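You operate a simulated robot arm through the tools that you are given. There is no shell and no other tool. Be economical: measure what you need, move in short steps, check, and stop when the job is done.

Carry out the task below with a simulated robot arm. There is one attempt and no reset: what you move stays moved.

TASK
Take the blue paint tin and put it on the green mat on the dark worktop. Then stack the carton marked "rollers" from the top of the grey steel cabinet on top of the carton that says "wallets". Then press the porch test button three times. Then take the green bulb from the top of the short brown bench and leave it in the rl spent. Then put the gold weight on the green mat on the dark worktop away on the top of the black cabinet beside the letter trays. Then take the cream battery and put it on the wooden step. Then take the white paint tin and leave it on the red notebook. Then open the dusters drawer, fetch the pin carton and set it inside, then shut the drawer. Then fetch the tea tin and set it on the green mat on the dark worktop. Then fetch the tall clear jar and stand it on the grey mat on the dark worktop. Then put the washer carton on the worktop under the mug rack away on the shelf under the short brown bench. Then put one of the lamp cartons from the top of the battery cabinet on the top of the grey steel cabinet. Then open the plates cupboard door. Keep to this order. Set down upright: blue paint tin, green bulb, gold weight, cream battery, white paint tin, pin carton, tea tin, tall clear jar, washer carton, lamp carton.

Only the result counts: the job must be done as asked and must still hold three seconds after the hand-in. Knocking over, shifting, dropping, spilling or breaking anything else fails it.

THE ROBOT
A 7-joint arm with a vacuum gripper on a trunk, on a base that drives. Base frame: it is fixed to the floor where the robot stands at the start and does not move with it; the origin is under the middle of the robot, x ahead of it, y to its left, z up; the surface under the hand at the start is at about z = 950. Readings come in mm, degrees, newtons and seconds.
Its first joint turns from -149.0 to 149.0 degrees. Places, roughly: cream battery [-1750, -1250, 1000]; dusters drawer [-1900, -2600, 700]; dusters drawer inside [-2000, -2600, 700]; envelopes carton, rollers carton, wallets carton [1000, -500, 1000]; gold weight (6x6x6 cm) [-2000, -1100, 900]; green bulb (3x3x6 cm) [900, 4100, 900]; green mat on the dark worktop [-2100, -1400, 900]; grey mat on the dark worktop [-2100, -2300, 900]; lamp carton [-2250, 2250, 500]; pin carton [-2250, -2000, 1000]; plates cupboard door [-1900, 1600, 500]; porch test button [600, -700, 1000]; red notebook [-1750, -1000, 1000]; shelf under the short brown bench [1000, 4000, 200]; spent (20x20 cm) [-2160, 2960, 120]; tall clear jar (9x9x12 cm) [-2100, -3400, 900]; tea tin [-2250, -2500, 1000]; top of the black cabinet beside the letter trays [-2200, -5300, 1000]; top of the grey steel cabinet [900, -500, 1000]; washer carton [-2250, 500, 1000]; white paint tin [-2000, -1500, 1000]; wooden step (29x18 cm) [-2200, 2680, 120]. Payload 1.06 kg.
Tool frame: the origin (TCP) lies in the middle of the cups' lips, and z points out of the cups. The gripper has 1 cup of 24 mm across, covering 24 by 24 mm (tool x, y); the bellows give 8 mm. With the vacuum on, a cup seals on a smooth face that it is pressed against (1 to 4 N); it does not hold porous or soft things. The pull reaches 23 N.
Orientation is that of the tool frame in the base frame, as a unit quaternion [x, y, z, w]. With the cups facing straight down, the tool's x points along the base's -x, its y along +y and its z along -z.

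THE INTERFACE
- The arm moves only by the tool move_arm. Its argument "series" is a list of rows, each a list of 3 entries, a list of its own where there are three numbers: the vacuum: 1 switches it on, 0 off, then the shift along the base's x, y, z in units of 30 mm (1.0 is 30 mm), then the turn, a rotation vector about the base's x, y, z in units of 4 degrees (1.0 is 4 degrees). In form: [[vac, [tx, ty, tz], [ax, ay, az]], ...]. A call has 1 to 12 rows; each row shifts and turns the commanded pose from where the row before left it. A call with a number of a shift or a turn outside -1 to 1 is refused whole. Rows are played at 5 a second. More than 50 mm and 8.6 degrees between two rows, or a gripper value outside its range, and nothing of the call is played. Where a pose cannot be reached the arm comes as near as it can. A force on the tool above 40 N (or 10 N above the force at the start of the call, whichever is more), or a blocked arm, ends the call early, and 0.2 s more pass. The pull builds up within a second once a cup has sealed. Time passes only in rows, and 0.2 s behind the last, so rows that do not move give it time. It gives the time, the measured TCP pose, the force on the tool (base axes) and the pull of the vacuum at its end, in the units of the frame above (readings bear some noise), with the torque about the TCP (base axes, N m) and any sound that the robot's microphone picked up.
- Cameras (640 x 400 px; columns grow to the right, rows downward): "scene" is now at [11.4, 112, 1585.6]; the picture's right is [-0.72, -0.70, 0.00], its down [-0.49, 0.51, -0.71] and it looks along [0.49, -0.51, -0.70] (base axes); focal length 277 px, centre (320, 200). "wrist" rides on the gripper at [78, 19, -96] in the tool frame; the picture's right is [-0.24, 0.97, 0.00], its down [-0.71, -0.17, -0.69] and it looks along [-0.67, -0.16, 0.73] (tool axes); focal length 243 px, centre (320, 200).
- camera(camera): a new picture of that camera. The clock stands still meanwhile.
- lift_body(by): slides the trunk up (or, below 0, down) by that many mm; the arm and the scene camera ride with it, the base frame stays. It gives what a move gives, with no picture.
- base_move(legs): drives the robot by 1 to 6 legs, each [ahead, turn to the left] in mm and degrees, along the robot's own axes; the way and the turn of a leg run together, so that a leg with both is an arc; at most 1500 mm and 180 degrees a leg. The arm and the cameras ride along, it lands a little off, and it stops where it bumps. It gives what a move gives.
- aim_head(pan, tilt): turns the head with the scene camera to pan (to the left, within 155 degrees either way) and tilt (down, from -29 to 69), counted from straight ahead of the robot. It gives what a move gives.
- measure_at(camera, pixels): for up to 12 pixels [column, row] of the newest picture of that camera ("zoom" is the newest enlarged one), the place [x, y, z] in the base frame of the surface seen there, good to about 3 mm. The clock stands still meanwhile.
- close_up(camera, box): a new picture of the part [left, top, right, bottom] of that camera's present view, enlarged. The clock stands still meanwhile.
- close_job(): hands the job in; it is judged then, once.

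Keep the steps short. Do not move on a guess: measure, check each grasp and each placing, and mend mistakes. In all there are 392 turns and 360 pictures (those below and enlarged ones count). Leave the vacuum off and the arm clear of the work at the hand-in unless told otherwise, and finish with a single line.

The tools are called by a JSON object that holds its "fn" and its "kwargs". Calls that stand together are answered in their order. move_arm: Moves the arm, as the interface text tells. Its arguments: {"type":"object","properties":{"series":{"type":"array","items":{"type":"array"}}},"required":["series"]} The other tools are called the same way: lift_body (by) slides the trunk up or down; base_move (legs) drives the base; aim_head (pan, tilt) turns the head that bears the scene camera; camera (camera) takes a picture; measure_at (camera, pixels) gives the place of the surface under pixels of a picture; close_up (camera, box) takes an enlarged picture of a part of a camera's view; close_job () hands the job in.

At the start:

```text
t: 0.0
position: [752.3, -155.3, 999.4]
orientation: [0.0, 1.0, 0.0, 0.0]
wrist_force: [0.6, -0.9, -1.6]
ft_torque: [-0.04, 0.01, 0.04]
pull: 0.0
trunk travel left (down, up): [-650.0, 60.0]
robot x, y, heading: [-1.6, -2.8, -0.0]
head pan, tilt: [-46.0, 44.7]
```

scene: 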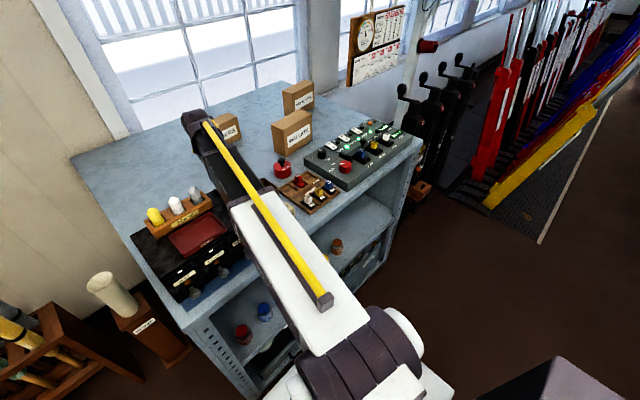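
wrist: 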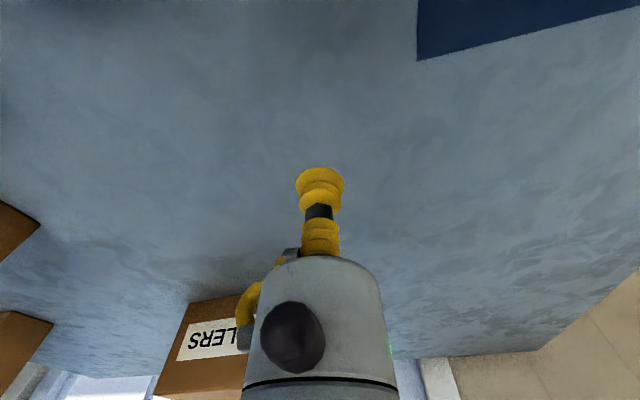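

I'll look closer at the small tins on the shelf and the desk items before moving.

{"fn": "close_up", "kwargs": {"camera": "scene", "box": [200, 60, 440, 210]}}

{"fn": "close_up", "kwargs": {"camera": "scene", "box": [120, 190, 380, 360]}}

```text
2.67 times, centred on (320, 135) of scene
```

zoom: 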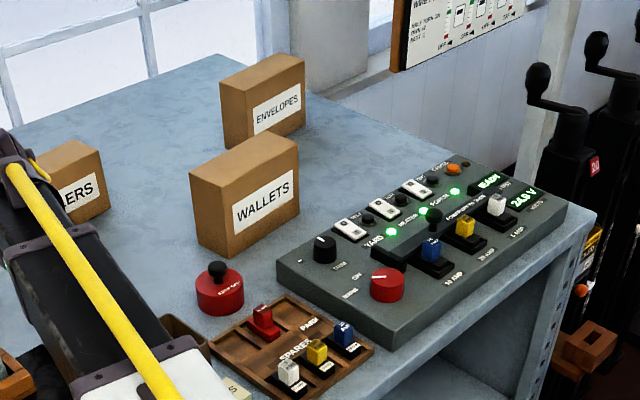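

```text
2.35 times, centred on (250, 275) of scene
```

zoom: 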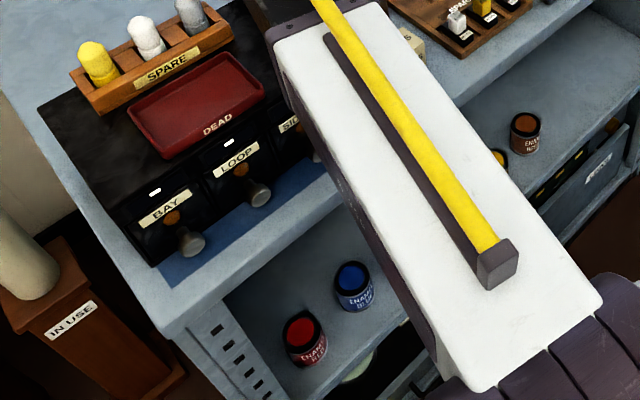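

The shelf holds a blue "enamel" tin. I'll turn the head towards the dark worktop behind-right to see whether another blue paint tin is there.

{"fn": "aim_head", "kwargs": {"pan": -140, "tilt": 20}}

{"fn": "camera", "kwargs": {"camera": "scene"}}

{"fn": "aim_head", "kwargs": {"pan": 150, "tilt": 20}}

{"fn": "camera", "kwargs": {"camera": "scene"}}

{"fn": "aim_head", "kwargs": {"pan": 70, "tilt": 20}}

{"fn": "camera", "kwargs": {"camera": "scene"}}

```text
t: 1.7
position: [752.6, -155.5, 999.7]
orientation: [0.0, 1.0, 0.0, 0.0]
wrist_force: [0.3, 0.2, -1.0]
ft_torque: [0.01, 0.0, 0.0]
pull: 0.1
trunk travel left (down, up): [-650.0, 60.0]
robot x, y, heading: [-0.3, -0.8, 0.1]
head pan, tilt: [-140.0, 20.0]
```

```text
355 pictures are left
```

scene: 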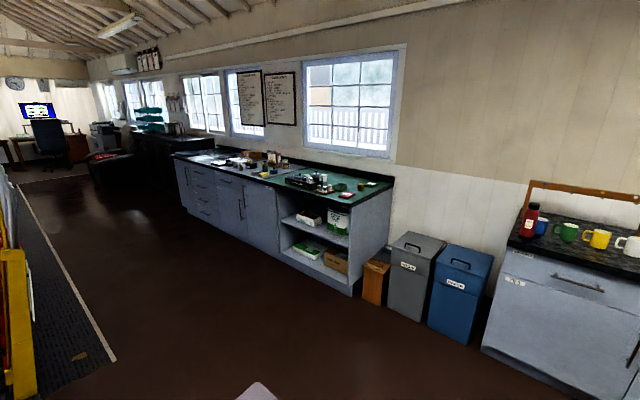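

```text
t: 5.7
position: [753.0, -155.3, 1000.3]
orientation: [-0.001, 1.0, 0.0, 0.001]
wrist_force: [-1.0, 0.9, 0.0]
ft_torque: [0.02, 0.02, 0.01]
pull: 0.0
trunk travel left (down, up): [-650.0, 60.0]
robot x, y, heading: [-2.1, 0.6, 0.0]
head pan, tilt: [150.0, 20.0]
```

```text
354 pictures are left
```

scene: 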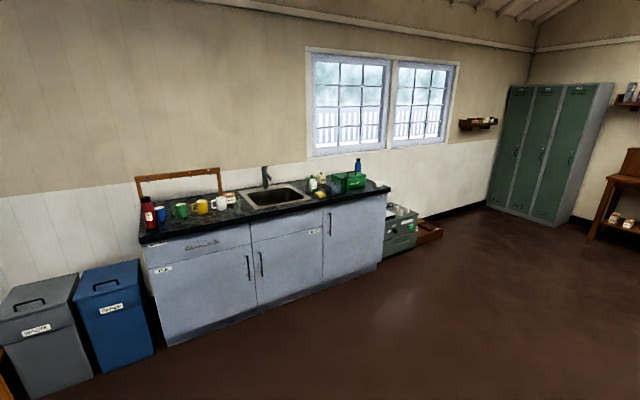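

```text
t: 7.2
position: [752.0, -154.6, 999.9]
orientation: [0.0, 1.0, 0.0, 0.0]
wrist_force: [-0.4, -0.1, 0.2]
ft_torque: [0.04, -0.02, -0.02]
pull: 0.2
trunk travel left (down, up): [-650.0, 60.0]
robot x, y, heading: [-1.0, 4.7, 0.1]
head pan, tilt: [70.0, 20.0]
```

```text
353 pictures are left
```

scene: 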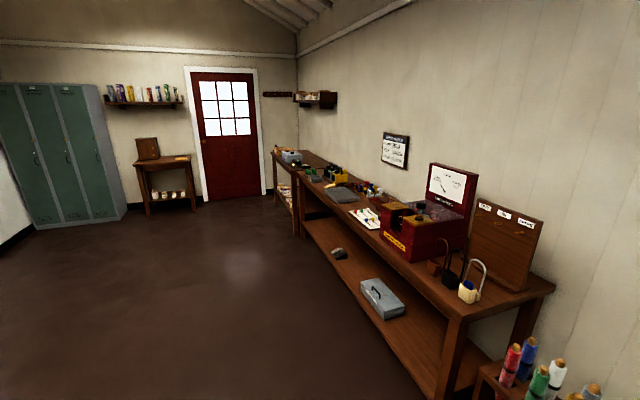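

I'll zoom on the dark worktop.

{"fn": "aim_head", "kwargs": {"pan": -140, "tilt": 20}}

{"fn": "close_up", "kwargs": {"camera": "scene", "box": [270, 150, 400, 230]}}

{"fn": "close_up", "kwargs": {"camera": "scene", "box": [160, 120, 300, 210]}}

{"fn": "close_up", "kwargs": {"camera": "scene", "box": [0, 60, 180, 190]}}

```text
t: 10.2
position: [752.4, -156.0, 1000.7]
orientation: [0.001, 1.0, 0.001, 0.0]
wrist_force: [0.4, 0.7, 0.0]
ft_torque: [0.0, 0.0, 0.02]
pull: 0.1
trunk travel left (down, up): [-650.0, 60.0]
robot x, y, heading: [1.9, 1.8, 0.2]
head pan, tilt: [-140.0, 20.0]
```

```text
4.92 times, centred on (335, 190) of scene
```

zoom: 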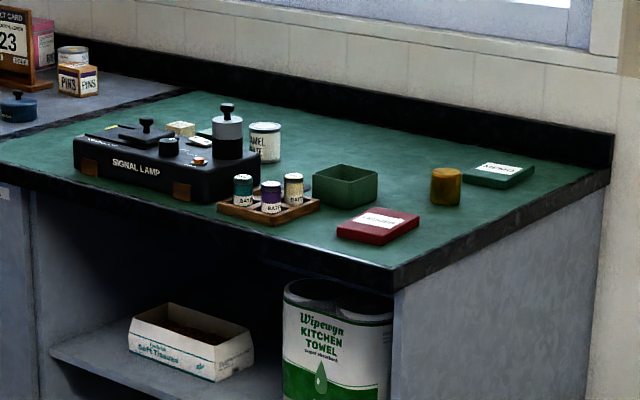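

```text
4.44 times, centred on (230, 165) of scene
```

zoom: 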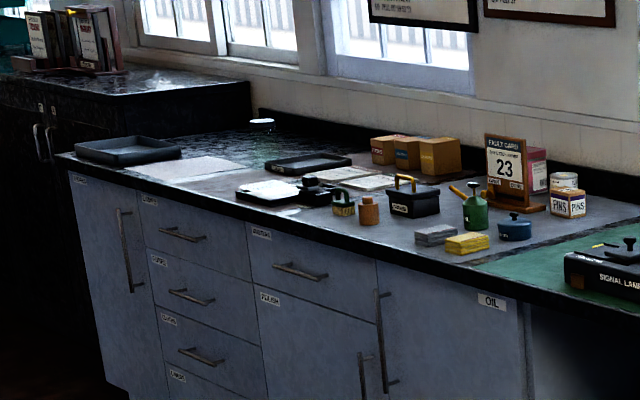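

```text
3.08 times, centred on (90, 125) of scene
```

zoom: 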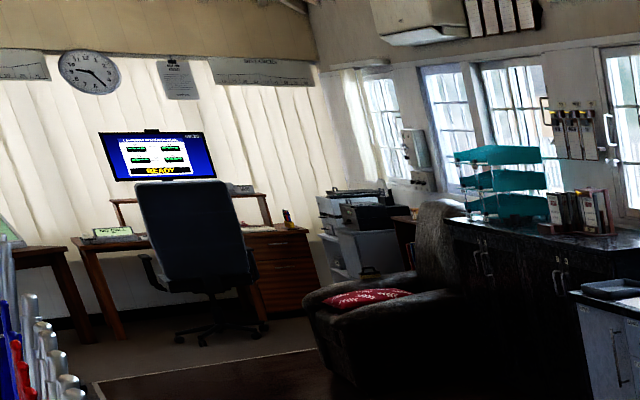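

The white one is "ENAMEL WHITE", so the blue paint tin is "ENAMEL BLUE" on the grey cabinet's shelf. I'll aim back and measure it.

{"fn": "aim_head", "kwargs": {"pan": -46, "tilt": 44.7}}

{"fn": "camera", "kwargs": {"camera": "scene"}}

{"fn": "measure_at", "kwargs": {"camera": "scene", "pixels": [[264, 308], [243, 330], [336, 243], [230, 290], [190, 325], [280, 295], [240, 128], [296, 130], [400, 195], [90, 160], [255, 255], [250, 270]]}}

```text
t: 11.9
position: [751.7, -155.5, 1000.2]
orientation: [0.0, 1.0, 0.0, 0.0]
wrist_force: [-0.3, -0.1, 0.3]
ft_torque: [-0.04, 0.0, -0.01]
pull: 0.0
trunk travel left (down, up): [-650.0, 60.0]
robot x, y, heading: [0.3, 4.0, 0.1]
head pan, tilt: [-46.0, 44.7]
```

```text
349 pictures are left
```

scene: 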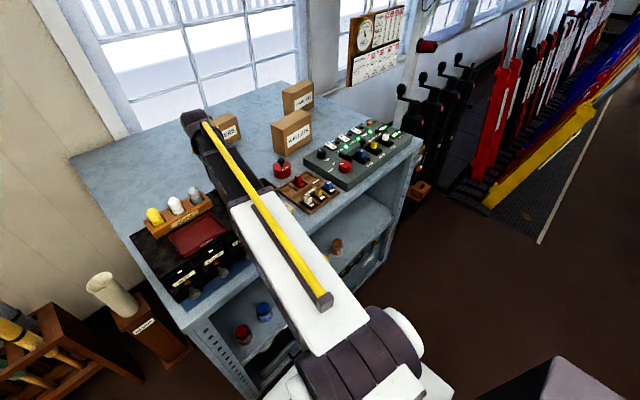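

```text
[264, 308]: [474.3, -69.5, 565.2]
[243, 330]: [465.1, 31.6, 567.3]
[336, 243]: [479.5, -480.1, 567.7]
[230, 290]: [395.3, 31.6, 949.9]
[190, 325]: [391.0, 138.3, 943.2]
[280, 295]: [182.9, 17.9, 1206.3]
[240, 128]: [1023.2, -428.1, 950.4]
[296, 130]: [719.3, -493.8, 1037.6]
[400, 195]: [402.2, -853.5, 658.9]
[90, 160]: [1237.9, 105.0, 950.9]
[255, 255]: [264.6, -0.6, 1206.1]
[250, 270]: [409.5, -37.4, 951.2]
```

Blue tin's lid is near (474,-70,565), cabinet top at z≈950. I'll measure the arm's own profile to see how it fits inside the shelf bay.

{"fn": "measure_at", "kwargs": {"camera": "scene", "pixels": [[195, 115], [190, 125], [205, 125], [225, 165], [245, 195], [270, 230], [320, 300], [310, 335], [380, 330], [400, 320], [425, 375], [260, 322]]}}

{"fn": "close_up", "kwargs": {"camera": "scene", "box": [190, 250, 310, 380]}}

```text
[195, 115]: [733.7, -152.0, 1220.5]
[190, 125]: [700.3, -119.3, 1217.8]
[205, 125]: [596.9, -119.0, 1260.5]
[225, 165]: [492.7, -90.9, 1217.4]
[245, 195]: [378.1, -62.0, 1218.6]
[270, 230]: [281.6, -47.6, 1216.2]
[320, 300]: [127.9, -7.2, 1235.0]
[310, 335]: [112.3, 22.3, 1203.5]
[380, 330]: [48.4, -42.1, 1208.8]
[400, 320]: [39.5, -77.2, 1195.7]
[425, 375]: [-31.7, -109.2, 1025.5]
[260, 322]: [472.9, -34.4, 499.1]
```

```text
3.08 times, centred on (250, 315) of scene
```

zoom: 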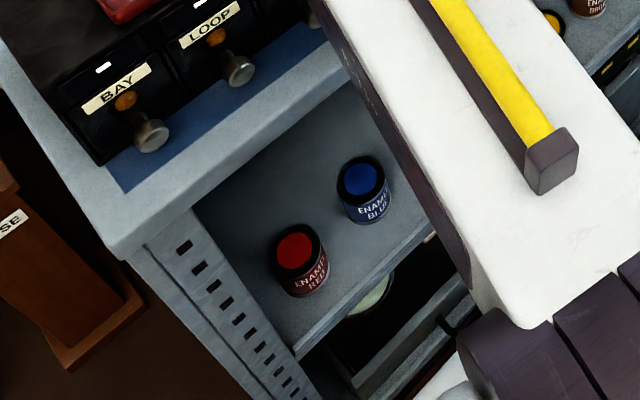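

The arm runs ~220–260 mm above the cup, so it fits under the top (z 950). I'll back off 450 mm and lower the trunk.

{"fn": "base_move", "kwargs": {"legs": [[-450, 0]]}}

{"fn": "lift_body", "kwargs": {"by": -385}}

{"fn": "aim_head", "kwargs": {"pan": -15, "tilt": 20}}

{"fn": "camera", "kwargs": {"camera": "scene"}}

{"fn": "camera", "kwargs": {"camera": "wrist"}}

```text
t: 14.7
position: [299.0, -154.5, 999.6]
orientation: [-0.001, 1.0, 0.0, 0.0]
wrist_force: [0.0, -0.4, 0.1]
ft_torque: [0.02, 0.04, 0.02]
pull: 0.2
trunk travel left (down, up): [-650.0, 60.0]
robot x, y, heading: [-453.3, 0.7, 0.2]
head pan, tilt: [-46.0, 44.7]
```

```text
t: 18.4
position: [298.6, -154.0, 614.8]
orientation: [-0.001, 1.0, 0.0, 0.0]
wrist_force: [-0.7, 0.0, -0.9]
ft_torque: [0.03, -0.01, 0.01]
pull: 0.1
trunk travel left (down, up): [-265.0, 445.0]
robot x, y, heading: [-457.4, -0.9, 0.3]
head pan, tilt: [-46.0, 44.7]
```

```text
t: 19.3
position: [298.9, -153.3, 614.9]
orientation: [-0.001, 1.0, 0.001, 0.0]
wrist_force: [-0.6, 0.1, 0.0]
ft_torque: [0.0, 0.01, -0.04]
pull: 0.0
trunk travel left (down, up): [-265.0, 445.0]
robot x, y, heading: [-455.1, -0.9, 0.2]
head pan, tilt: [-15.0, 20.0]
```

```text
347 pictures are left
```

scene: 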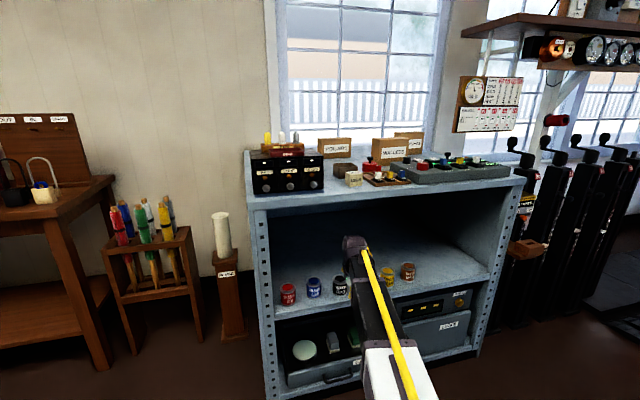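

```text
346 pictures are left
```

wrist: 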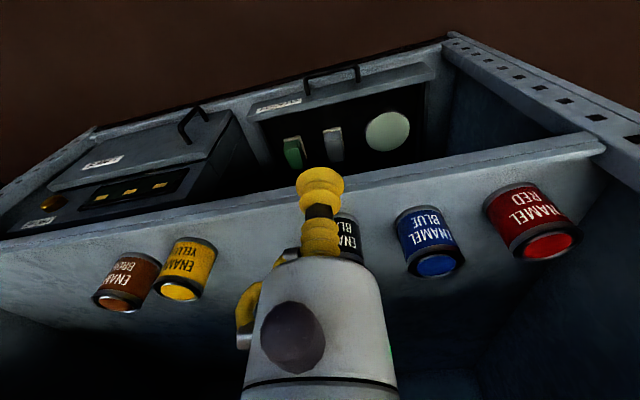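

Blue tin visible in the wrist view at (430,250). Measure its lid and the cabinet front underside.

{"fn": "measure_at", "kwargs": {"camera": "wrist", "pixels": [[437, 266], [415, 268], [458, 263], [425, 272], [437, 262], [447, 260]]}}

{"fn": "measure_at", "kwargs": {"camera": "scene", "pixels": [[380, 188], [380, 202], [314, 280], [314, 284], [310, 281], [318, 281]]}}

```text
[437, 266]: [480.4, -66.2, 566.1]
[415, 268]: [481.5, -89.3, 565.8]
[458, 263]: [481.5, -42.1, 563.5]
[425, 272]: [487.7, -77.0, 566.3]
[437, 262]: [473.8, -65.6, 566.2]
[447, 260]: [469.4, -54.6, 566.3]
```

```text
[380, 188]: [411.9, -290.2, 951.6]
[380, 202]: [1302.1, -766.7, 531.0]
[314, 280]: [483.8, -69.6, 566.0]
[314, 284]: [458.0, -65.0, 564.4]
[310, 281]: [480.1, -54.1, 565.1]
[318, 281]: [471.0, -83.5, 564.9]
```

Lid centre ≈ (477,-67,566). Move sideways first, then in over the tin at z≈615.

{"fn": "move_arm", "kwargs": {"series": [[0, [0, 0.96, 0], [0, 0, 0]], [0, [0, 0.96, 0], [0, 0, 0]], [0, [0, 0.96, 0], [0, 0, 0]], [0, [0.99, 0, 0], [0, 0, 0]], [0, [0.99, 0, 0], [0, 0, 0]], [0, [0.99, 0, 0], [0, 0, 0]], [0, [0.99, 0, 0], [0, 0, 0]], [0, [0.99, 0, 0], [0, 0, 0]], [0, [0.99, 0, 0], [0, 0, 0]], [0, [0, 0, -0.7], [0, 0, 0]]]}}

{"fn": "camera", "kwargs": {"camera": "wrist"}}

```text
t: 21.5
position: [476.1, -66.6, 593.5]
orientation: [-0.001, 1.0, 0.0, 0.0]
wrist_force: [-0.3, 0.5, -0.6]
ft_torque: [0.02, 0.01, -0.02]
pull: 0.0
trunk travel left (down, up): [-265.0, 445.0]
robot x, y, heading: [-455.6, -2.1, 0.4]
head pan, tilt: [-15.0, 20.0]
```

```text
345 pictures are left
```

wrist: 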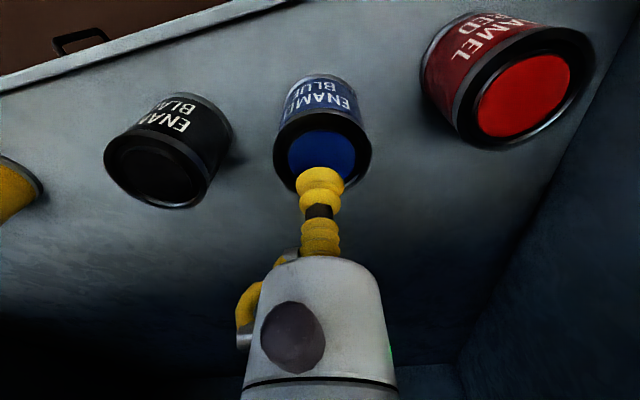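

Check the lid edges once more from here.

{"fn": "measure_at", "kwargs": {"camera": "wrist", "pixels": [[277, 152], [370, 152], [322, 118], [297, 184], [322, 140], [355, 175]]}}

```text
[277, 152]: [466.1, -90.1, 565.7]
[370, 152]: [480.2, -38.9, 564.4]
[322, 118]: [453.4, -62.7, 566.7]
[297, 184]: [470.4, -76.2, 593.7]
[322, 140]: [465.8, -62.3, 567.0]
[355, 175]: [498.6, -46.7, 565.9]
```

Centred. Descend with the vacuum on.

{"fn": "move_arm", "kwargs": {"series": [[1, [0, 0.05, -0.7], [0, 0, 0]], [1, [0, 0, -0.2], [0, 0, 0]], [1, [0, 0, -0.08], [0, 0, 0]], [1, [0, 0, 0], [0, 0, 0]], [1, [0, 0, 0], [0, 0, 0]]]}}

```text
t: 22.7
position: [476.8, -65.2, 565.9]
orientation: [-0.002, 1.0, 0.0, 0.001]
wrist_force: [-3.2, -0.1, 6.8]
ft_torque: [-0.01, 0.0, 0.0]
pull: 22.6
trunk travel left (down, up): [-265.0, 445.0]
robot x, y, heading: [-457.5, -5.6, 0.1]
head pan, tilt: [-15.0, 20.0]
```

Sealed (22.6 N). Lift 45 mm and withdraw from the cabinet.

{"fn": "move_arm", "kwargs": {"series": [[1, [0, 0, 0.3], [0, 0, 0]], [1, [0, 0, 0.6], [0, 0, 0]], [1, [0, 0, 0.6], [0, 0, 0]], [1, [-0.6, 0, 0], [0, 0, 0]], [1, [-0.9, 0, 0], [0, 0, 0]], [1, [-0.9, 0, 0], [0, 0, 0]], [1, [-0.9, 0, 0], [0, 0, 0]], [1, [-0.9, 0, 0], [0, 0, 0]], [1, [-0.9, 0, 0], [0, 0, 0]], [1, [-0.9, 0, 0], [0, 0, 0]], [1, [0, 0, 0], [0, 0, 0]]]}}

{"fn": "camera", "kwargs": {"camera": "wrist"}}

```text
t: 25.1
position: [297.0, -63.7, 609.3]
orientation: [-0.001, 1.0, 0.0, 0.0]
wrist_force: [0.1, -0.2, -2.0]
ft_torque: [-0.04, -0.01, -0.01]
pull: 23.5
trunk travel left (down, up): [-265.0, 445.0]
robot x, y, heading: [-452.5, -3.2, 0.2]
head pan, tilt: [-15.0, 20.0]
```

```text
344 pictures are left
```

wrist: 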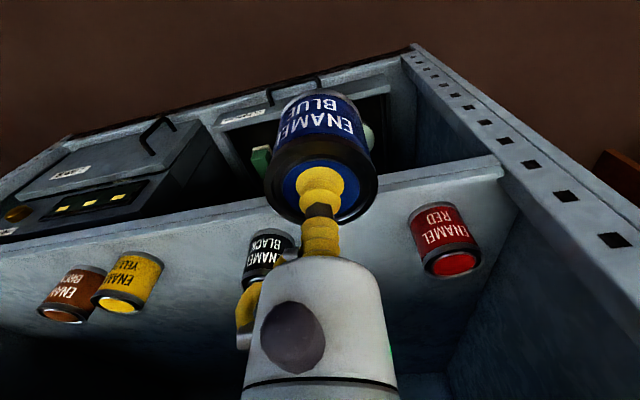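

Got the tin. Raise the trunk, back off, and drive toward the dark worktop in stages.

{"fn": "base_move", "kwargs": {"legs": [[-400, 0]]}}

{"fn": "lift_body", "kwargs": {"by": 445}}

{"fn": "base_move", "kwargs": {"legs": [[0, -90], [1300, 0], [0, -90]]}}

{"fn": "aim_head", "kwargs": {"pan": 0, "tilt": 25}}

{"fn": "camera", "kwargs": {"camera": "scene"}}

```text
t: 27.6
position: [-99.0, -66.2, 607.7]
orientation: [0.0, 1.0, 0.0, 0.0]
wrist_force: [0.3, 0.6, -2.2]
ft_torque: [0.05, 0.0, 0.0]
pull: 22.8
trunk travel left (down, up): [-265.0, 445.0]
robot x, y, heading: [-849.7, 1.0, -0.1]
head pan, tilt: [-15.0, 20.0]
```

```text
refused: 445 is not a number from -400 to 400
```

```text
t: 41.7
position: [-1604.5, -1219.2, 607.8]
orientation: [1.0, -0.003, 0.0, 0.0]
wrist_force: [0.1, -0.1, -2.7]
ft_torque: [0.01, -0.08, 0.02]
pull: 23.0
trunk travel left (down, up): [-265.0, 445.0]
robot x, y, heading: [-856.6, -1287.1, 179.7]
head pan, tilt: [-15.0, 20.0]
```

```text
t: 42.5
position: [-1604.2, -1218.6, 607.8]
orientation: [1.0, -0.004, 0.0, 0.0]
wrist_force: [0.3, 0.2, -2.3]
ft_torque: [0.02, 0.0, -0.01]
pull: 22.8
trunk travel left (down, up): [-265.0, 445.0]
robot x, y, heading: [-856.9, -1286.9, 179.5]
head pan, tilt: [0.0, 25.0]
```

```text
343 pictures are left
```

scene: 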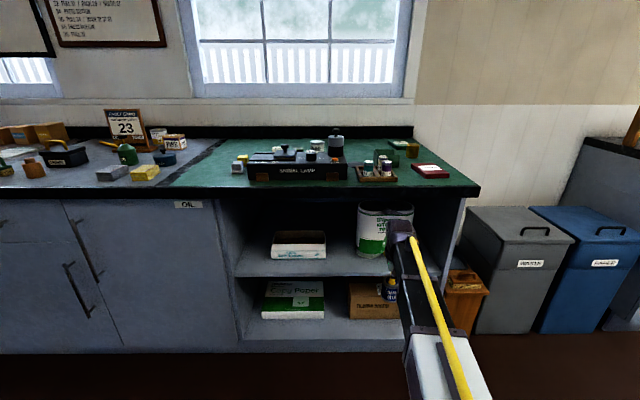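

The lift of 445 was refused (limit 400); nothing was touched. Raise now in two steps, and look from above.

{"fn": "lift_body", "kwargs": {"by": 400}}

{"fn": "lift_body", "kwargs": {"by": 100}}

{"fn": "aim_head", "kwargs": {"pan": 0, "tilt": 35}}

{"fn": "camera", "kwargs": {"camera": "scene"}}

```text
t: 46.3
position: [-1603.7, -1219.7, 1007.2]
orientation: [1.0, -0.004, 0.0, 0.0]
wrist_force: [-0.1, 0.0, -2.2]
ft_torque: [-0.01, -0.05, -0.01]
pull: 22.8
trunk travel left (down, up): [-665.0, 45.0]
robot x, y, heading: [-853.9, -1288.2, 179.5]
head pan, tilt: [0.0, 25.0]
```

```text
t: 47.2
position: [-1603.9, -1218.6, 1053.5]
orientation: [1.0, -0.004, 0.0, -0.001]
wrist_force: [-1.1, -0.1, -1.9]
ft_torque: [-0.02, 0.0, -0.02]
pull: 23.2
out of reach, approached as far as the arm can: row 1
trunk travel left (down, up): [-710.0, 0.0]
robot x, y, heading: [-855.3, -1286.7, 179.8]
head pan, tilt: [0.0, 25.0]
```

```text
t: 47.9
position: [-1604.6, -1218.3, 1052.8]
orientation: [1.0, -0.003, 0.001, 0.0]
wrist_force: [-0.6, 0.0, -2.0]
ft_torque: [0.01, -0.04, 0.03]
pull: 22.6
trunk travel left (down, up): [-710.0, 0.0]
robot x, y, heading: [-859.4, -1288.3, 179.5]
head pan, tilt: [0.0, 35.0]
```

```text
342 pictures are left
```

scene: 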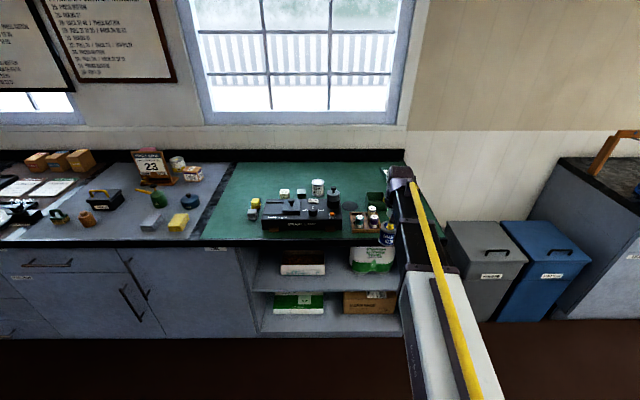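

Measure free areas of the green mat and object positions.

{"fn": "close_up", "kwargs": {"camera": "scene", "box": [200, 150, 440, 250]}}

{"fn": "measure_at", "kwargs": {"camera": "scene", "pixels": [[250, 175], [240, 195], [225, 215], [237, 163], [207, 239], [318, 192], [334, 197], [285, 192], [350, 170], [283, 206], [260, 232], [254, 200]]}}

```text
2.67 times, centred on (320, 200) of scene
```

zoom: 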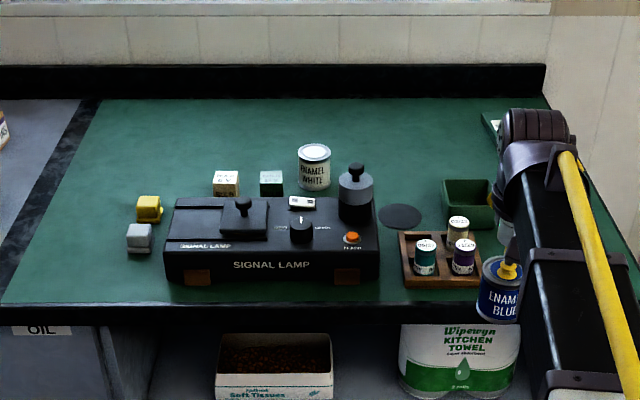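

```text
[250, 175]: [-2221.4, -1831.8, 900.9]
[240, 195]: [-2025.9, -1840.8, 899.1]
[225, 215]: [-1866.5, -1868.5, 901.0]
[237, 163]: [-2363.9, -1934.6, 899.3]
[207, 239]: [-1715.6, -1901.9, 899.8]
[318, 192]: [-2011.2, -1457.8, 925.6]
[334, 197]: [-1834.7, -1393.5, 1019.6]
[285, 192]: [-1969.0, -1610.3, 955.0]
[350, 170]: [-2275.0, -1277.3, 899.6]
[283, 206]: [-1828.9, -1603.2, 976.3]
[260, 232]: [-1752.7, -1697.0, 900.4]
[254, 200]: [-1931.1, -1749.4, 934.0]
```

{"fn": "measure_at", "kwargs": {"camera": "zoom", "pixels": [[400, 150], [400, 215], [443, 182], [490, 182], [313, 150], [328, 180], [458, 222], [424, 245], [464, 245], [356, 168], [400, 110], [390, 180]]}}

{"fn": "move_arm", "kwargs": {"series": [[1, [0, 0, 1], [0, 0, 0]], [1, [0, 0, 1], [0, 0, 0]]]}}

```text
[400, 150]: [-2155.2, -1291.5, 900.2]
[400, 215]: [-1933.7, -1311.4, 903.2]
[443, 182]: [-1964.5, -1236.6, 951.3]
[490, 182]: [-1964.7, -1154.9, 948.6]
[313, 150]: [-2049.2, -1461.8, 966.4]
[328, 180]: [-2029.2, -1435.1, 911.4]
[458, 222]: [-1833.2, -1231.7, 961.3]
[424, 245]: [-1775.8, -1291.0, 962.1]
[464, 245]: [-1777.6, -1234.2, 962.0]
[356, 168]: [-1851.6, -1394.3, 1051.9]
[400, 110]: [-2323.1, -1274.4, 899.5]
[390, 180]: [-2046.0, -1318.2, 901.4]
```

```text
t: 48.5
position: [-1604.1, -1217.0, 1114.6]
orientation: [1.0, -0.004, 0.0, 0.0]
wrist_force: [0.0, 0.4, -1.9]
ft_torque: [0.0, 0.01, 0.0]
pull: 23.1
trunk travel left (down, up): [-710.0, 0.0]
robot x, y, heading: [-854.3, -1291.4, 179.7]
head pan, tilt: [0.0, 35.0]
```

Drive forward 340 mm with the tin high, above the batteries (962).

{"fn": "base_move", "kwargs": {"legs": [[340, 0]]}}

{"fn": "camera", "kwargs": {"camera": "wrist"}}

```text
t: 50.7
position: [-1951.2, -1210.4, 1114.4]
orientation: [1.0, -0.006, -0.001, 0.0]
wrist_force: [-0.7, -0.2, -1.6]
ft_torque: [-0.01, -0.02, -0.01]
pull: 22.5
trunk travel left (down, up): [-710.0, 0.0]
robot x, y, heading: [-1204.9, -1285.3, 179.5]
head pan, tilt: [0.0, 35.0]
```

```text
340 pictures are left
```

wrist: 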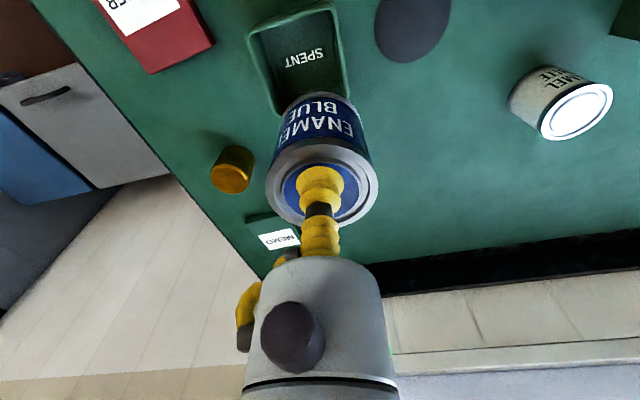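

Green tray ("SPENT"), gold weight and memo are clear of the spot. Move over (-2110,-1310).

{"fn": "move_arm", "kwargs": {"series": [[1, [-0.88, -0.55, 0], [0, 0, 0]], [1, [-0.88, -0.55, 0], [0, 0, 0]], [1, [-0.88, -0.55, 0], [0, 0, 0]], [1, [-0.88, -0.55, 0], [0, 0, 0]], [1, [-0.88, -0.55, 0], [0, 0, 0]], [1, [-0.88, -0.55, 0], [0, 0, 0]], [1, [0, 0, -1], [0, 0, 0]], [1, [0, 0, -1], [0, 0, 0]], [1, [0, 0, -1], [0, 0, 0]], [1, [0, 0, 0], [0, 0, 0]]]}}

{"fn": "camera", "kwargs": {"camera": "wrist"}}

```text
t: 52.9
position: [-2110.4, -1310.2, 1025.2]
orientation: [1.0, -0.006, 0.0, 0.0]
wrist_force: [-0.4, -1.0, -1.5]
ft_torque: [-0.01, 0.01, 0.02]
pull: 22.4
trunk travel left (down, up): [-710.0, 0.0]
robot x, y, heading: [-1203.0, -1283.4, 179.3]
head pan, tilt: [0.0, 35.0]
```

```text
339 pictures are left
```

wrist: 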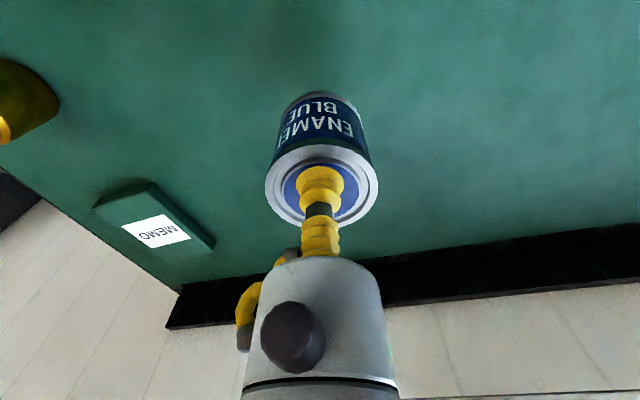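

Lower to near contact (TCP ≈ 967), watching the force.

{"fn": "move_arm", "kwargs": {"series": [[1, [0, 0, -0.9], [0, 0, 0]], [1, [0, 0, -0.7], [0, 0, 0]], [1, [0, 0, -0.25], [0, 0, 0]], [1, [0, 0, -0.08], [0, 0, 0]], [1, [0, 0, 0], [0, 0, 0]]]}}

```text
t: 54.1
position: [-2109.4, -1310.0, 966.6]
orientation: [1.0, -0.006, 0.0, 0.0]
wrist_force: [-0.3, -0.3, -1.9]
ft_torque: [0.0, -0.01, -0.01]
pull: 22.7
trunk travel left (down, up): [-710.0, 0.0]
robot x, y, heading: [-1197.4, -1286.4, 179.5]
head pan, tilt: [0.0, 35.0]
```

{"fn": "move_arm", "kwargs": {"series": [[1, [0, 0, -0.06], [0, 0, 0]], [1, [0, 0, -0.06], [0, 0, 0]], [1, [0, 0, 0], [0, 0, 0]]]}}

```text
t: 54.9
position: [-2109.6, -1309.8, 964.4]
orientation: [1.0, -0.007, -0.001, 0.0]
wrist_force: [-3.2, 0.2, 16.4]
ft_torque: [-0.01, -0.04, -0.02]
pull: 23.2
trunk travel left (down, up): [-710.0, 0.0]
robot x, y, heading: [-1199.1, -1282.4, 179.3]
head pan, tilt: [0.0, 35.0]
```

Contact. Release and rise gently.

{"fn": "move_arm", "kwargs": {"series": [[1, [0, 0, 0.05], [0, 0, 0]], [0, [0, 0, 0], [0, 0, 0]], [0, [0, 0, 0], [0, 0, 0]], [0, [0, 0, 0], [0, 0, 0]], [0, [0, 0, 0], [0, 0, 0]], [0, [0, 0, 0.3], [0, 0, 0]], [0, [0, 0, 0.8], [0, 0, 0]], [0, [0, 0, 1], [0, 0, 0]], [0, [0, 0, 1], [0, 0, 0]], [0, [0, 0, 1], [0, 0, 0]]]}}

{"fn": "camera", "kwargs": {"camera": "wrist"}}

```text
t: 57.1
position: [-2109.3, -1308.3, 1087.7]
orientation: [1.0, -0.006, 0.0, 0.0]
wrist_force: [-0.7, -0.6, -0.1]
ft_torque: [-0.02, 0.01, -0.03]
pull: 0.0
trunk travel left (down, up): [-710.0, 0.0]
robot x, y, heading: [-1203.4, -1286.9, 179.3]
head pan, tilt: [0.0, 35.0]
```

```text
338 pictures are left
```

wrist: 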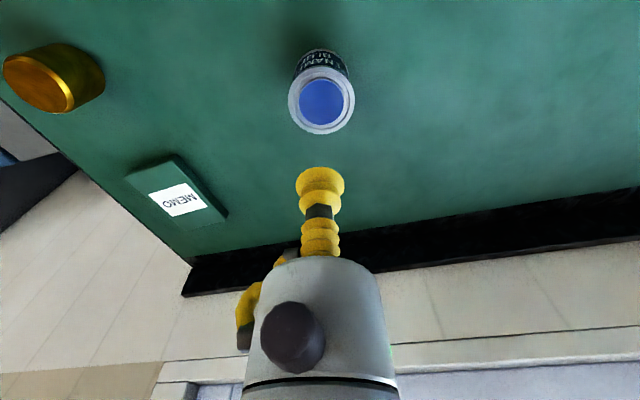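

Blue tin stands on the mat. Now back off and drive to the grey cabinet.

{"fn": "base_move", "kwargs": {"legs": [[-450, 0], [0, -90], [985, 0], [0, -90]]}}

{"fn": "aim_head", "kwargs": {"pan": -5, "tilt": 25}}

{"fn": "camera", "kwargs": {"camera": "scene"}}

```text
t: 72.3
position: [210.1, -384.9, 1087.9]
orientation: [0.059, 0.998, 0.0, 0.0]
wrist_force: [0.3, 0.4, 0.7]
ft_torque: [-0.02, 0.02, 0.0]
pull: 0.1
trunk travel left (down, up): [-710.0, 0.0]
robot x, y, heading: [-698.3, -312.9, -6.8]
head pan, tilt: [0.0, 35.0]
```

```text
t: 73.0
position: [210.2, -383.0, 1088.9]
orientation: [0.059, 0.998, 0.0, -0.001]
wrist_force: [0.5, -0.5, 0.8]
ft_torque: [-0.01, 0.03, 0.0]
pull: 0.2
trunk travel left (down, up): [-710.0, 0.0]
robot x, y, heading: [-696.4, -314.9, -6.7]
head pan, tilt: [-5.0, 25.0]
```

```text
337 pictures are left
```

scene: 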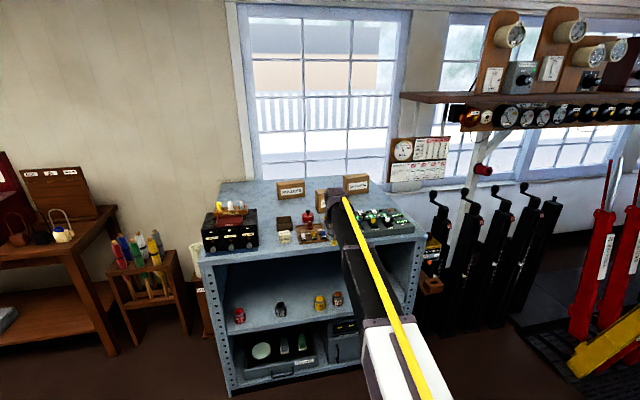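

Correct the heading by +6.8° and advance 350 mm, then look.

{"fn": "base_move", "kwargs": {"legs": [[0, 6.8], [350, 0]]}}

{"fn": "aim_head", "kwargs": {"pan": 0, "tilt": 35}}

{"fn": "camera", "kwargs": {"camera": "scene"}}

{"fn": "camera", "kwargs": {"camera": "wrist"}}

```text
t: 75.9
position: [558.2, -278.1, 1086.8]
orientation: [0.0, 1.0, 0.0, 0.0]
wrist_force: [0.1, 0.1, 0.4]
ft_torque: [-0.01, -0.03, -0.01]
pull: 0.1
trunk travel left (down, up): [-710.0, 0.0]
robot x, y, heading: [-351.2, -312.2, -0.2]
head pan, tilt: [-5.0, 25.0]
```

```text
t: 76.6
position: [557.9, -278.0, 1088.3]
orientation: [0.001, 1.0, 0.0, 0.0]
wrist_force: [-0.2, -0.7, 0.9]
ft_torque: [-0.04, -0.01, 0.0]
pull: 0.1
trunk travel left (down, up): [-710.0, 0.0]
robot x, y, heading: [-348.5, -313.5, 0.0]
head pan, tilt: [0.0, 35.0]
```

```text
336 pictures are left
```

scene: 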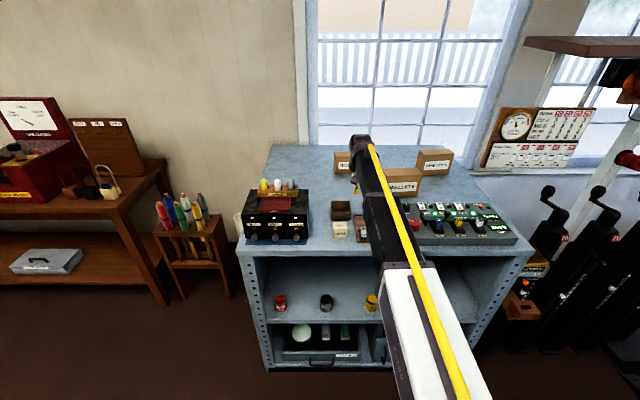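

```text
335 pictures are left
```

wrist: 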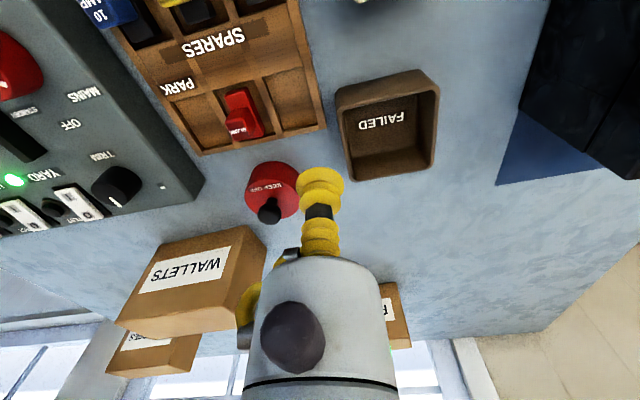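

Shift the arm left/up to unblock the view of the cartons.

{"fn": "move_arm", "kwargs": {"series": [[0, [0, 0, 1], [0, 0, 0]], [0, [0, 1, 0.3], [0, 0, 0]], [0, [0, 1, 0], [0, 0, 0]], [0, [0, 1, 0], [0, 0, 0]], [0, [0, 1, 0], [0, 0, 0]], [0, [0, 1, 0], [0, 0, 0]]]}}

{"fn": "close_up", "kwargs": {"camera": "scene", "box": [320, 130, 480, 230]}}

```text
t: 78.0
position: [559.3, -128.7, 1126.8]
orientation: [0.002, 1.0, 0.0, 0.0]
wrist_force: [0.3, 0.7, 0.5]
ft_torque: [-0.01, -0.01, 0.02]
pull: 0.0
trunk travel left (down, up): [-710.0, 0.0]
robot x, y, heading: [-349.4, -311.2, 0.1]
head pan, tilt: [0.0, 35.0]
```

```text
4.00 times, centred on (400, 180) of scene
```

zoom: 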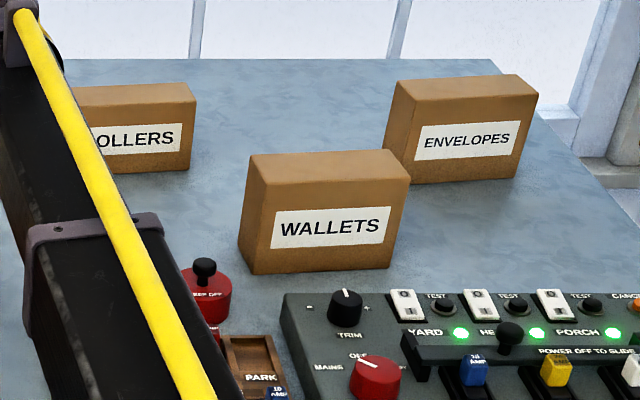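

Measure wallets and rollers top corners.

{"fn": "measure_at", "kwargs": {"camera": "zoom", "pixels": [[252, 160], [381, 153], [407, 179], [267, 182], [330, 168], [187, 87], [193, 98], [140, 94], [95, 103], [392, 264], [254, 272], [191, 165]]}}

```text
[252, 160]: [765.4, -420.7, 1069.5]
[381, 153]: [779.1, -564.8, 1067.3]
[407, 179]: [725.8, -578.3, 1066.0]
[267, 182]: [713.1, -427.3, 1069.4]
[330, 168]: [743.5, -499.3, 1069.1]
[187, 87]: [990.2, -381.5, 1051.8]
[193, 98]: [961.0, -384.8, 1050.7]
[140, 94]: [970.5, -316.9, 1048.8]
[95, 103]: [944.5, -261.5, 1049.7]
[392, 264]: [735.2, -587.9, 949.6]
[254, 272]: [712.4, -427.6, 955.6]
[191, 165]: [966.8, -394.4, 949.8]
```

{"fn": "camera", "kwargs": {"camera": "wrist"}}

{"fn": "move_arm", "kwargs": {"series": [[0, [0, -1, 0], [0, 0, 0]], [0, [0, -1, 0], [0, 0, 0]], [0, [0, -1, 0], [0, 0, 0]], [0, [0, -1, 0], [0, 0, 0]], [0, [0, -1, 0], [0, 0, 0]], [0, [0, -1, 0], [0, 0, 0]], [0, [0, -1, 0], [0, 0, 0]], [0, [0, -1, 0], [0, 0, 0]], [0, [0, -1, 0], [0, 0, 0]]]}}

{"fn": "camera", "kwargs": {"camera": "scene"}}

```text
333 pictures are left
```

wrist: 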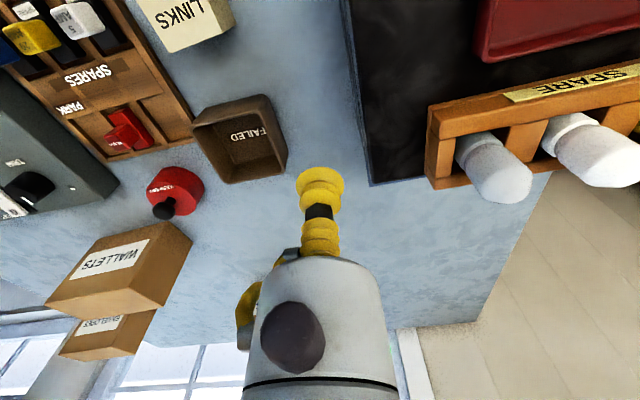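

```text
t: 80.0
position: [557.0, -398.7, 1124.1]
orientation: [0.0, 1.0, 0.0, 0.0]
wrist_force: [-0.1, -0.4, -0.2]
ft_torque: [0.01, 0.02, 0.0]
pull: 0.0
trunk travel left (down, up): [-710.0, 0.0]
robot x, y, heading: [-350.7, -311.2, -0.1]
head pan, tilt: [0.0, 35.0]
```

```text
332 pictures are left
```

scene: 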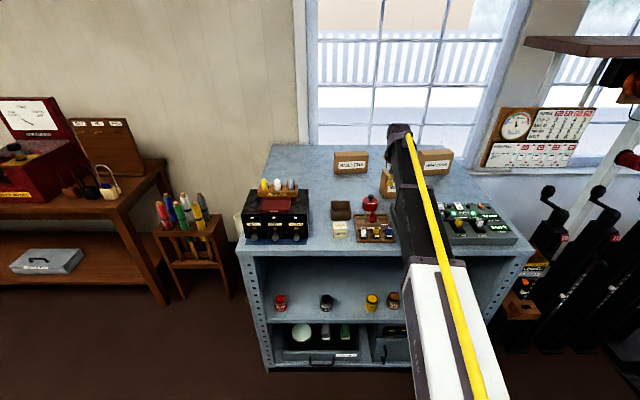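

{"fn": "close_up", "kwargs": {"camera": "scene", "box": [310, 130, 390, 190]}}

{"fn": "close_up", "kwargs": {"camera": "scene", "box": [390, 170, 530, 250]}}

```text
6.67 times, centred on (350, 160) of scene
```

zoom: 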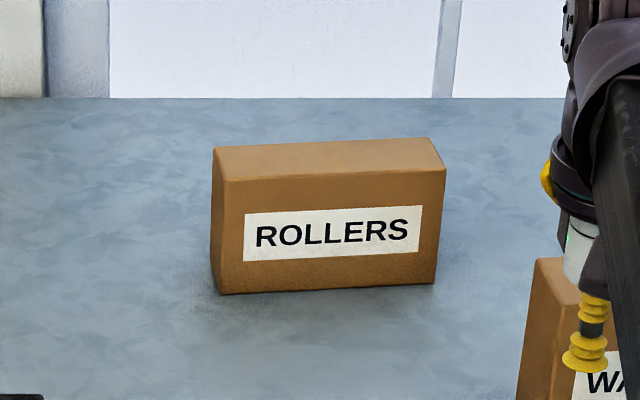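

```text
4.57 times, centred on (460, 210) of scene
```

zoom: 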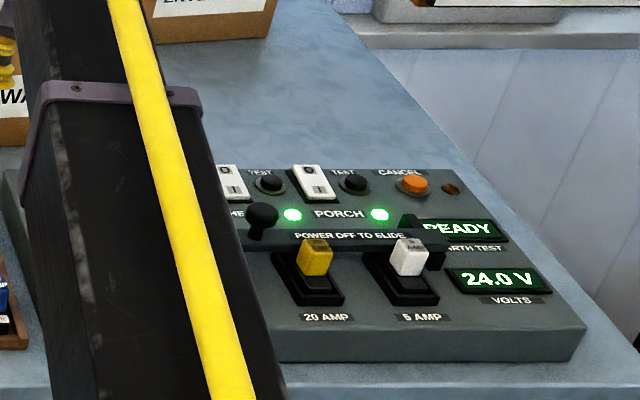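

Porch test button is at zoom (353,183). Measure it, then rollers again.

{"fn": "measure_at", "kwargs": {"camera": "zoom", "pixels": [[353, 180], [353, 192], [270, 181], [413, 182], [385, 195], [265, 212]]}}

{"fn": "close_up", "kwargs": {"camera": "scene", "box": [310, 130, 390, 190]}}

{"fn": "measure_at", "kwargs": {"camera": "zoom", "pixels": [[217, 150], [428, 141], [442, 167], [226, 179], [330, 160], [226, 290], [432, 280], [575, 280]]}}

```text
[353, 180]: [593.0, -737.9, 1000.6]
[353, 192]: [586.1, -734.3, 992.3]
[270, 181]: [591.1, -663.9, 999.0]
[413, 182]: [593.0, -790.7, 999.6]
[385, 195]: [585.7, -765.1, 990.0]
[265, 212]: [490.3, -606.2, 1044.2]
```

```text
6.67 times, centred on (350, 160) of scene
```

zoom: 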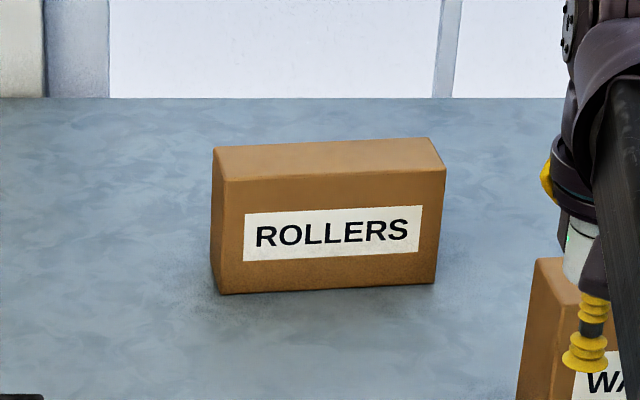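

```text
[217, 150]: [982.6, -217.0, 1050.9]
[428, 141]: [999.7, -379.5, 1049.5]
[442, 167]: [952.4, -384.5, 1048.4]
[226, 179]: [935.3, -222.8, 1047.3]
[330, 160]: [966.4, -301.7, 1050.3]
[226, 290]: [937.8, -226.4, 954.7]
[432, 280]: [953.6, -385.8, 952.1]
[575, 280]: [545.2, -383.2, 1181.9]
```

Rollers (968,-301,1050) and wallets (746,-498,1069) share the same yaw, so no turn is needed. Drive in 360 mm.

{"fn": "base_move", "kwargs": {"legs": [[360, 0]]}}

{"fn": "move_arm", "kwargs": {"series": [[0, [0.1, 0.8, 0], [0, 0, 0]], [0, [0.5, 0.8, 0], [0, 0, 0]], [0, [0.5, 0.8, 0], [0, 0, 0]], [0, [0.5, 0.8, 0], [0, 0, 0]]]}}

{"fn": "camera", "kwargs": {"camera": "wrist"}}

```text
t: 82.3
position: [918.3, -397.0, 1123.5]
orientation: [0.0, 1.0, -0.001, 0.0]
wrist_force: [-0.3, -0.9, 0.0]
ft_torque: [-0.01, 0.02, -0.01]
pull: 0.0
trunk travel left (down, up): [-710.0, 0.0]
robot x, y, heading: [7.3, -311.9, -0.1]
head pan, tilt: [0.0, 35.0]
```

```text
t: 83.3
position: [966.2, -300.2, 1123.3]
orientation: [0.0, 1.0, 0.0, 0.0]
wrist_force: [1.0, 0.0, -0.1]
ft_torque: [-0.01, -0.01, 0.0]
pull: 0.1
trunk travel left (down, up): [-710.0, 0.0]
robot x, y, heading: [10.6, -311.7, -0.1]
head pan, tilt: [0.0, 35.0]
```

```text
328 pictures are left
```

wrist: 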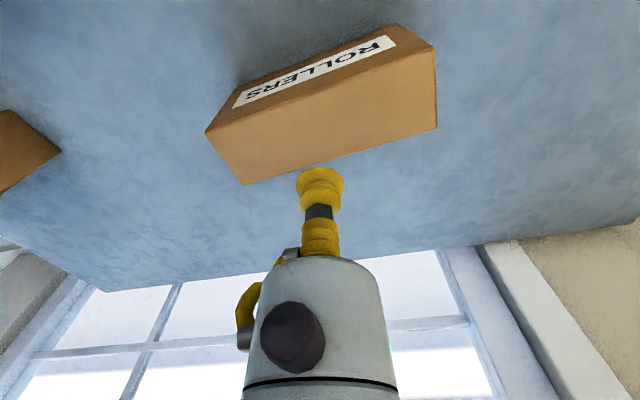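

{"fn": "measure_at", "kwargs": {"camera": "wrist", "pixels": [[210, 131], [430, 55], [434, 122], [246, 180], [325, 115]]}}

```text
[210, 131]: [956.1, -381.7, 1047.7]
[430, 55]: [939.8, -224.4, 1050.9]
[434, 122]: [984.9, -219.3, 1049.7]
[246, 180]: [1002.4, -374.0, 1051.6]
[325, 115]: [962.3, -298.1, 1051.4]
```

Centre ≈ (971,-300,1050). Descend with vacuum.

{"fn": "move_arm", "kwargs": {"series": [[1, [0.13, 0, -1], [0, 0, 0]], [1, [0, 0, -1], [0, 0, 0]], [1, [0, 0, -0.35], [0, 0, 0]], [1, [0, 0, -0.1], [0, 0, 0]], [1, [0, 0, -0.06], [0, 0, 0]], [1, [0, 0, 0], [0, 0, 0]], [1, [0, 0, 0], [0, 0, 0]], [1, [0, 0, 0], [0, 0, 0]]]}}

```text
t: 85.1
position: [968.1, -301.4, 1050.2]
orientation: [0.0, 1.0, 0.0, 0.0]
wrist_force: [-2.9, 0.2, 5.9]
ft_torque: [-0.04, 0.02, 0.0]
pull: 22.8
trunk travel left (down, up): [-710.0, 0.0]
robot x, y, heading: [8.7, -309.3, 0.1]
head pan, tilt: [0.0, 35.0]
```

Sealed. Lift straight 150 mm.

{"fn": "move_arm", "kwargs": {"series": [[1, [0, 0, 0.3], [0, 0, 0]], [1, [0, 0, 0.7], [0, 0, 0]], [1, [0, 0, 0.9], [0, 0, 0]], [1, [0, 0, 0.9], [0, 0, 0]], [1, [-0.3, 0, 0.9], [0, 0, 0]], [1, [-0.3, 0, 0.9], [0, 0, 0]], [1, [-0.3, 0, 0.5], [0, 0, 0]], [1, [0, 0, 0], [0, 0, 0]]]}}

```text
t: 86.9
position: [943.4, -300.6, 1202.0]
orientation: [0.001, 1.0, 0.0, 0.0]
wrist_force: [-0.1, -0.2, -2.2]
ft_torque: [-0.01, 0.06, 0.01]
pull: 22.8
trunk travel left (down, up): [-710.0, 0.0]
robot x, y, heading: [7.6, -311.5, -0.0]
head pan, tilt: [0.0, 35.0]
```

Carry to above the wallets carton: dx -197, dy -197.

{"fn": "move_arm", "kwargs": {"series": [[1, [-0.94, -0.94, 0], [0, 0, 0]], [1, [-0.94, -0.94, 0], [0, 0, 0]], [1, [-0.94, -0.94, 0], [0, 0, 0]], [1, [-0.94, -0.94, 0], [0, 0, 0]], [1, [-0.94, -0.94, 0], [0, 0, 0]], [1, [-0.94, -0.94, 0], [0, 0, 0]], [1, [-0.94, -0.94, 0], [0, 0, 0]], [1, [0, 0, 0], [0, 0, 0]]]}}

{"fn": "camera", "kwargs": {"camera": "wrist"}}

{"fn": "aim_head", "kwargs": {"pan": -15, "tilt": 30}}

{"fn": "camera", "kwargs": {"camera": "scene"}}

```text
t: 88.7
position: [743.9, -499.2, 1203.1]
orientation: [-0.001, 1.0, 0.0, 0.0]
wrist_force: [-0.1, 0.1, -3.2]
ft_torque: [0.03, 0.01, -0.01]
pull: 22.3
trunk travel left (down, up): [-710.0, 0.0]
robot x, y, heading: [10.9, -308.7, 0.1]
head pan, tilt: [0.0, 35.0]
```

```text
327 pictures are left
```

wrist: 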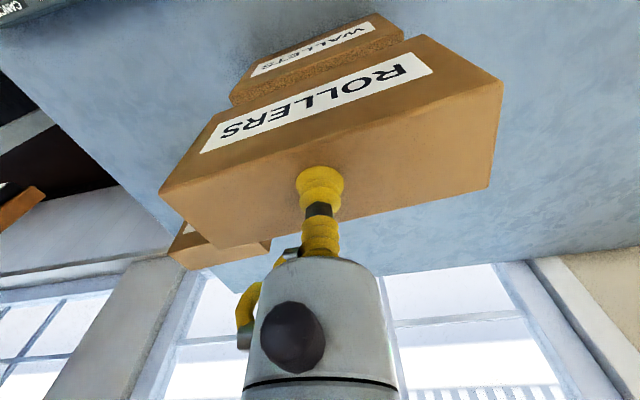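

```text
t: 89.5
position: [745.2, -499.0, 1201.8]
orientation: [0.0, 1.0, 0.001, 0.001]
wrist_force: [-0.8, 0.3, -2.5]
ft_torque: [0.02, 0.04, 0.01]
pull: 22.8
trunk travel left (down, up): [-710.0, 0.0]
robot x, y, heading: [11.7, -310.9, 0.2]
head pan, tilt: [-15.0, 30.0]
```

```text
326 pictures are left
```

scene: 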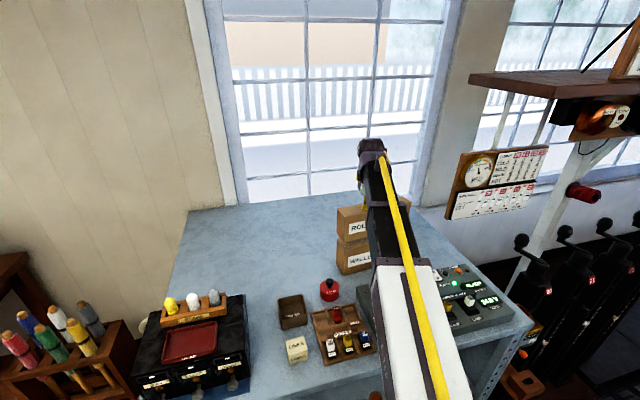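

Aligned. Lower to ≈1170, then gently to contact.

{"fn": "move_arm", "kwargs": {"series": [[1, [0, 0, -0.7], [0, 0, 0]], [1, [0, 0, -0.25], [0, 0, 0]], [1, [0, 0, -0.1], [0, 0, 0]], [1, [0, 0, -0.05], [0, 0, 0]], [1, [0, 0, 0], [0, 0, 0]]]}}

```text
t: 90.7
position: [745.1, -498.6, 1169.7]
orientation: [0.0, 1.0, 0.0, 0.001]
wrist_force: [2.8, -2.2, 10.2]
ft_torque: [-0.01, -0.03, 0.02]
pull: 23.1
trunk travel left (down, up): [-710.0, 0.0]
robot x, y, heading: [11.3, -312.6, -0.1]
head pan, tilt: [-15.0, 30.0]
```

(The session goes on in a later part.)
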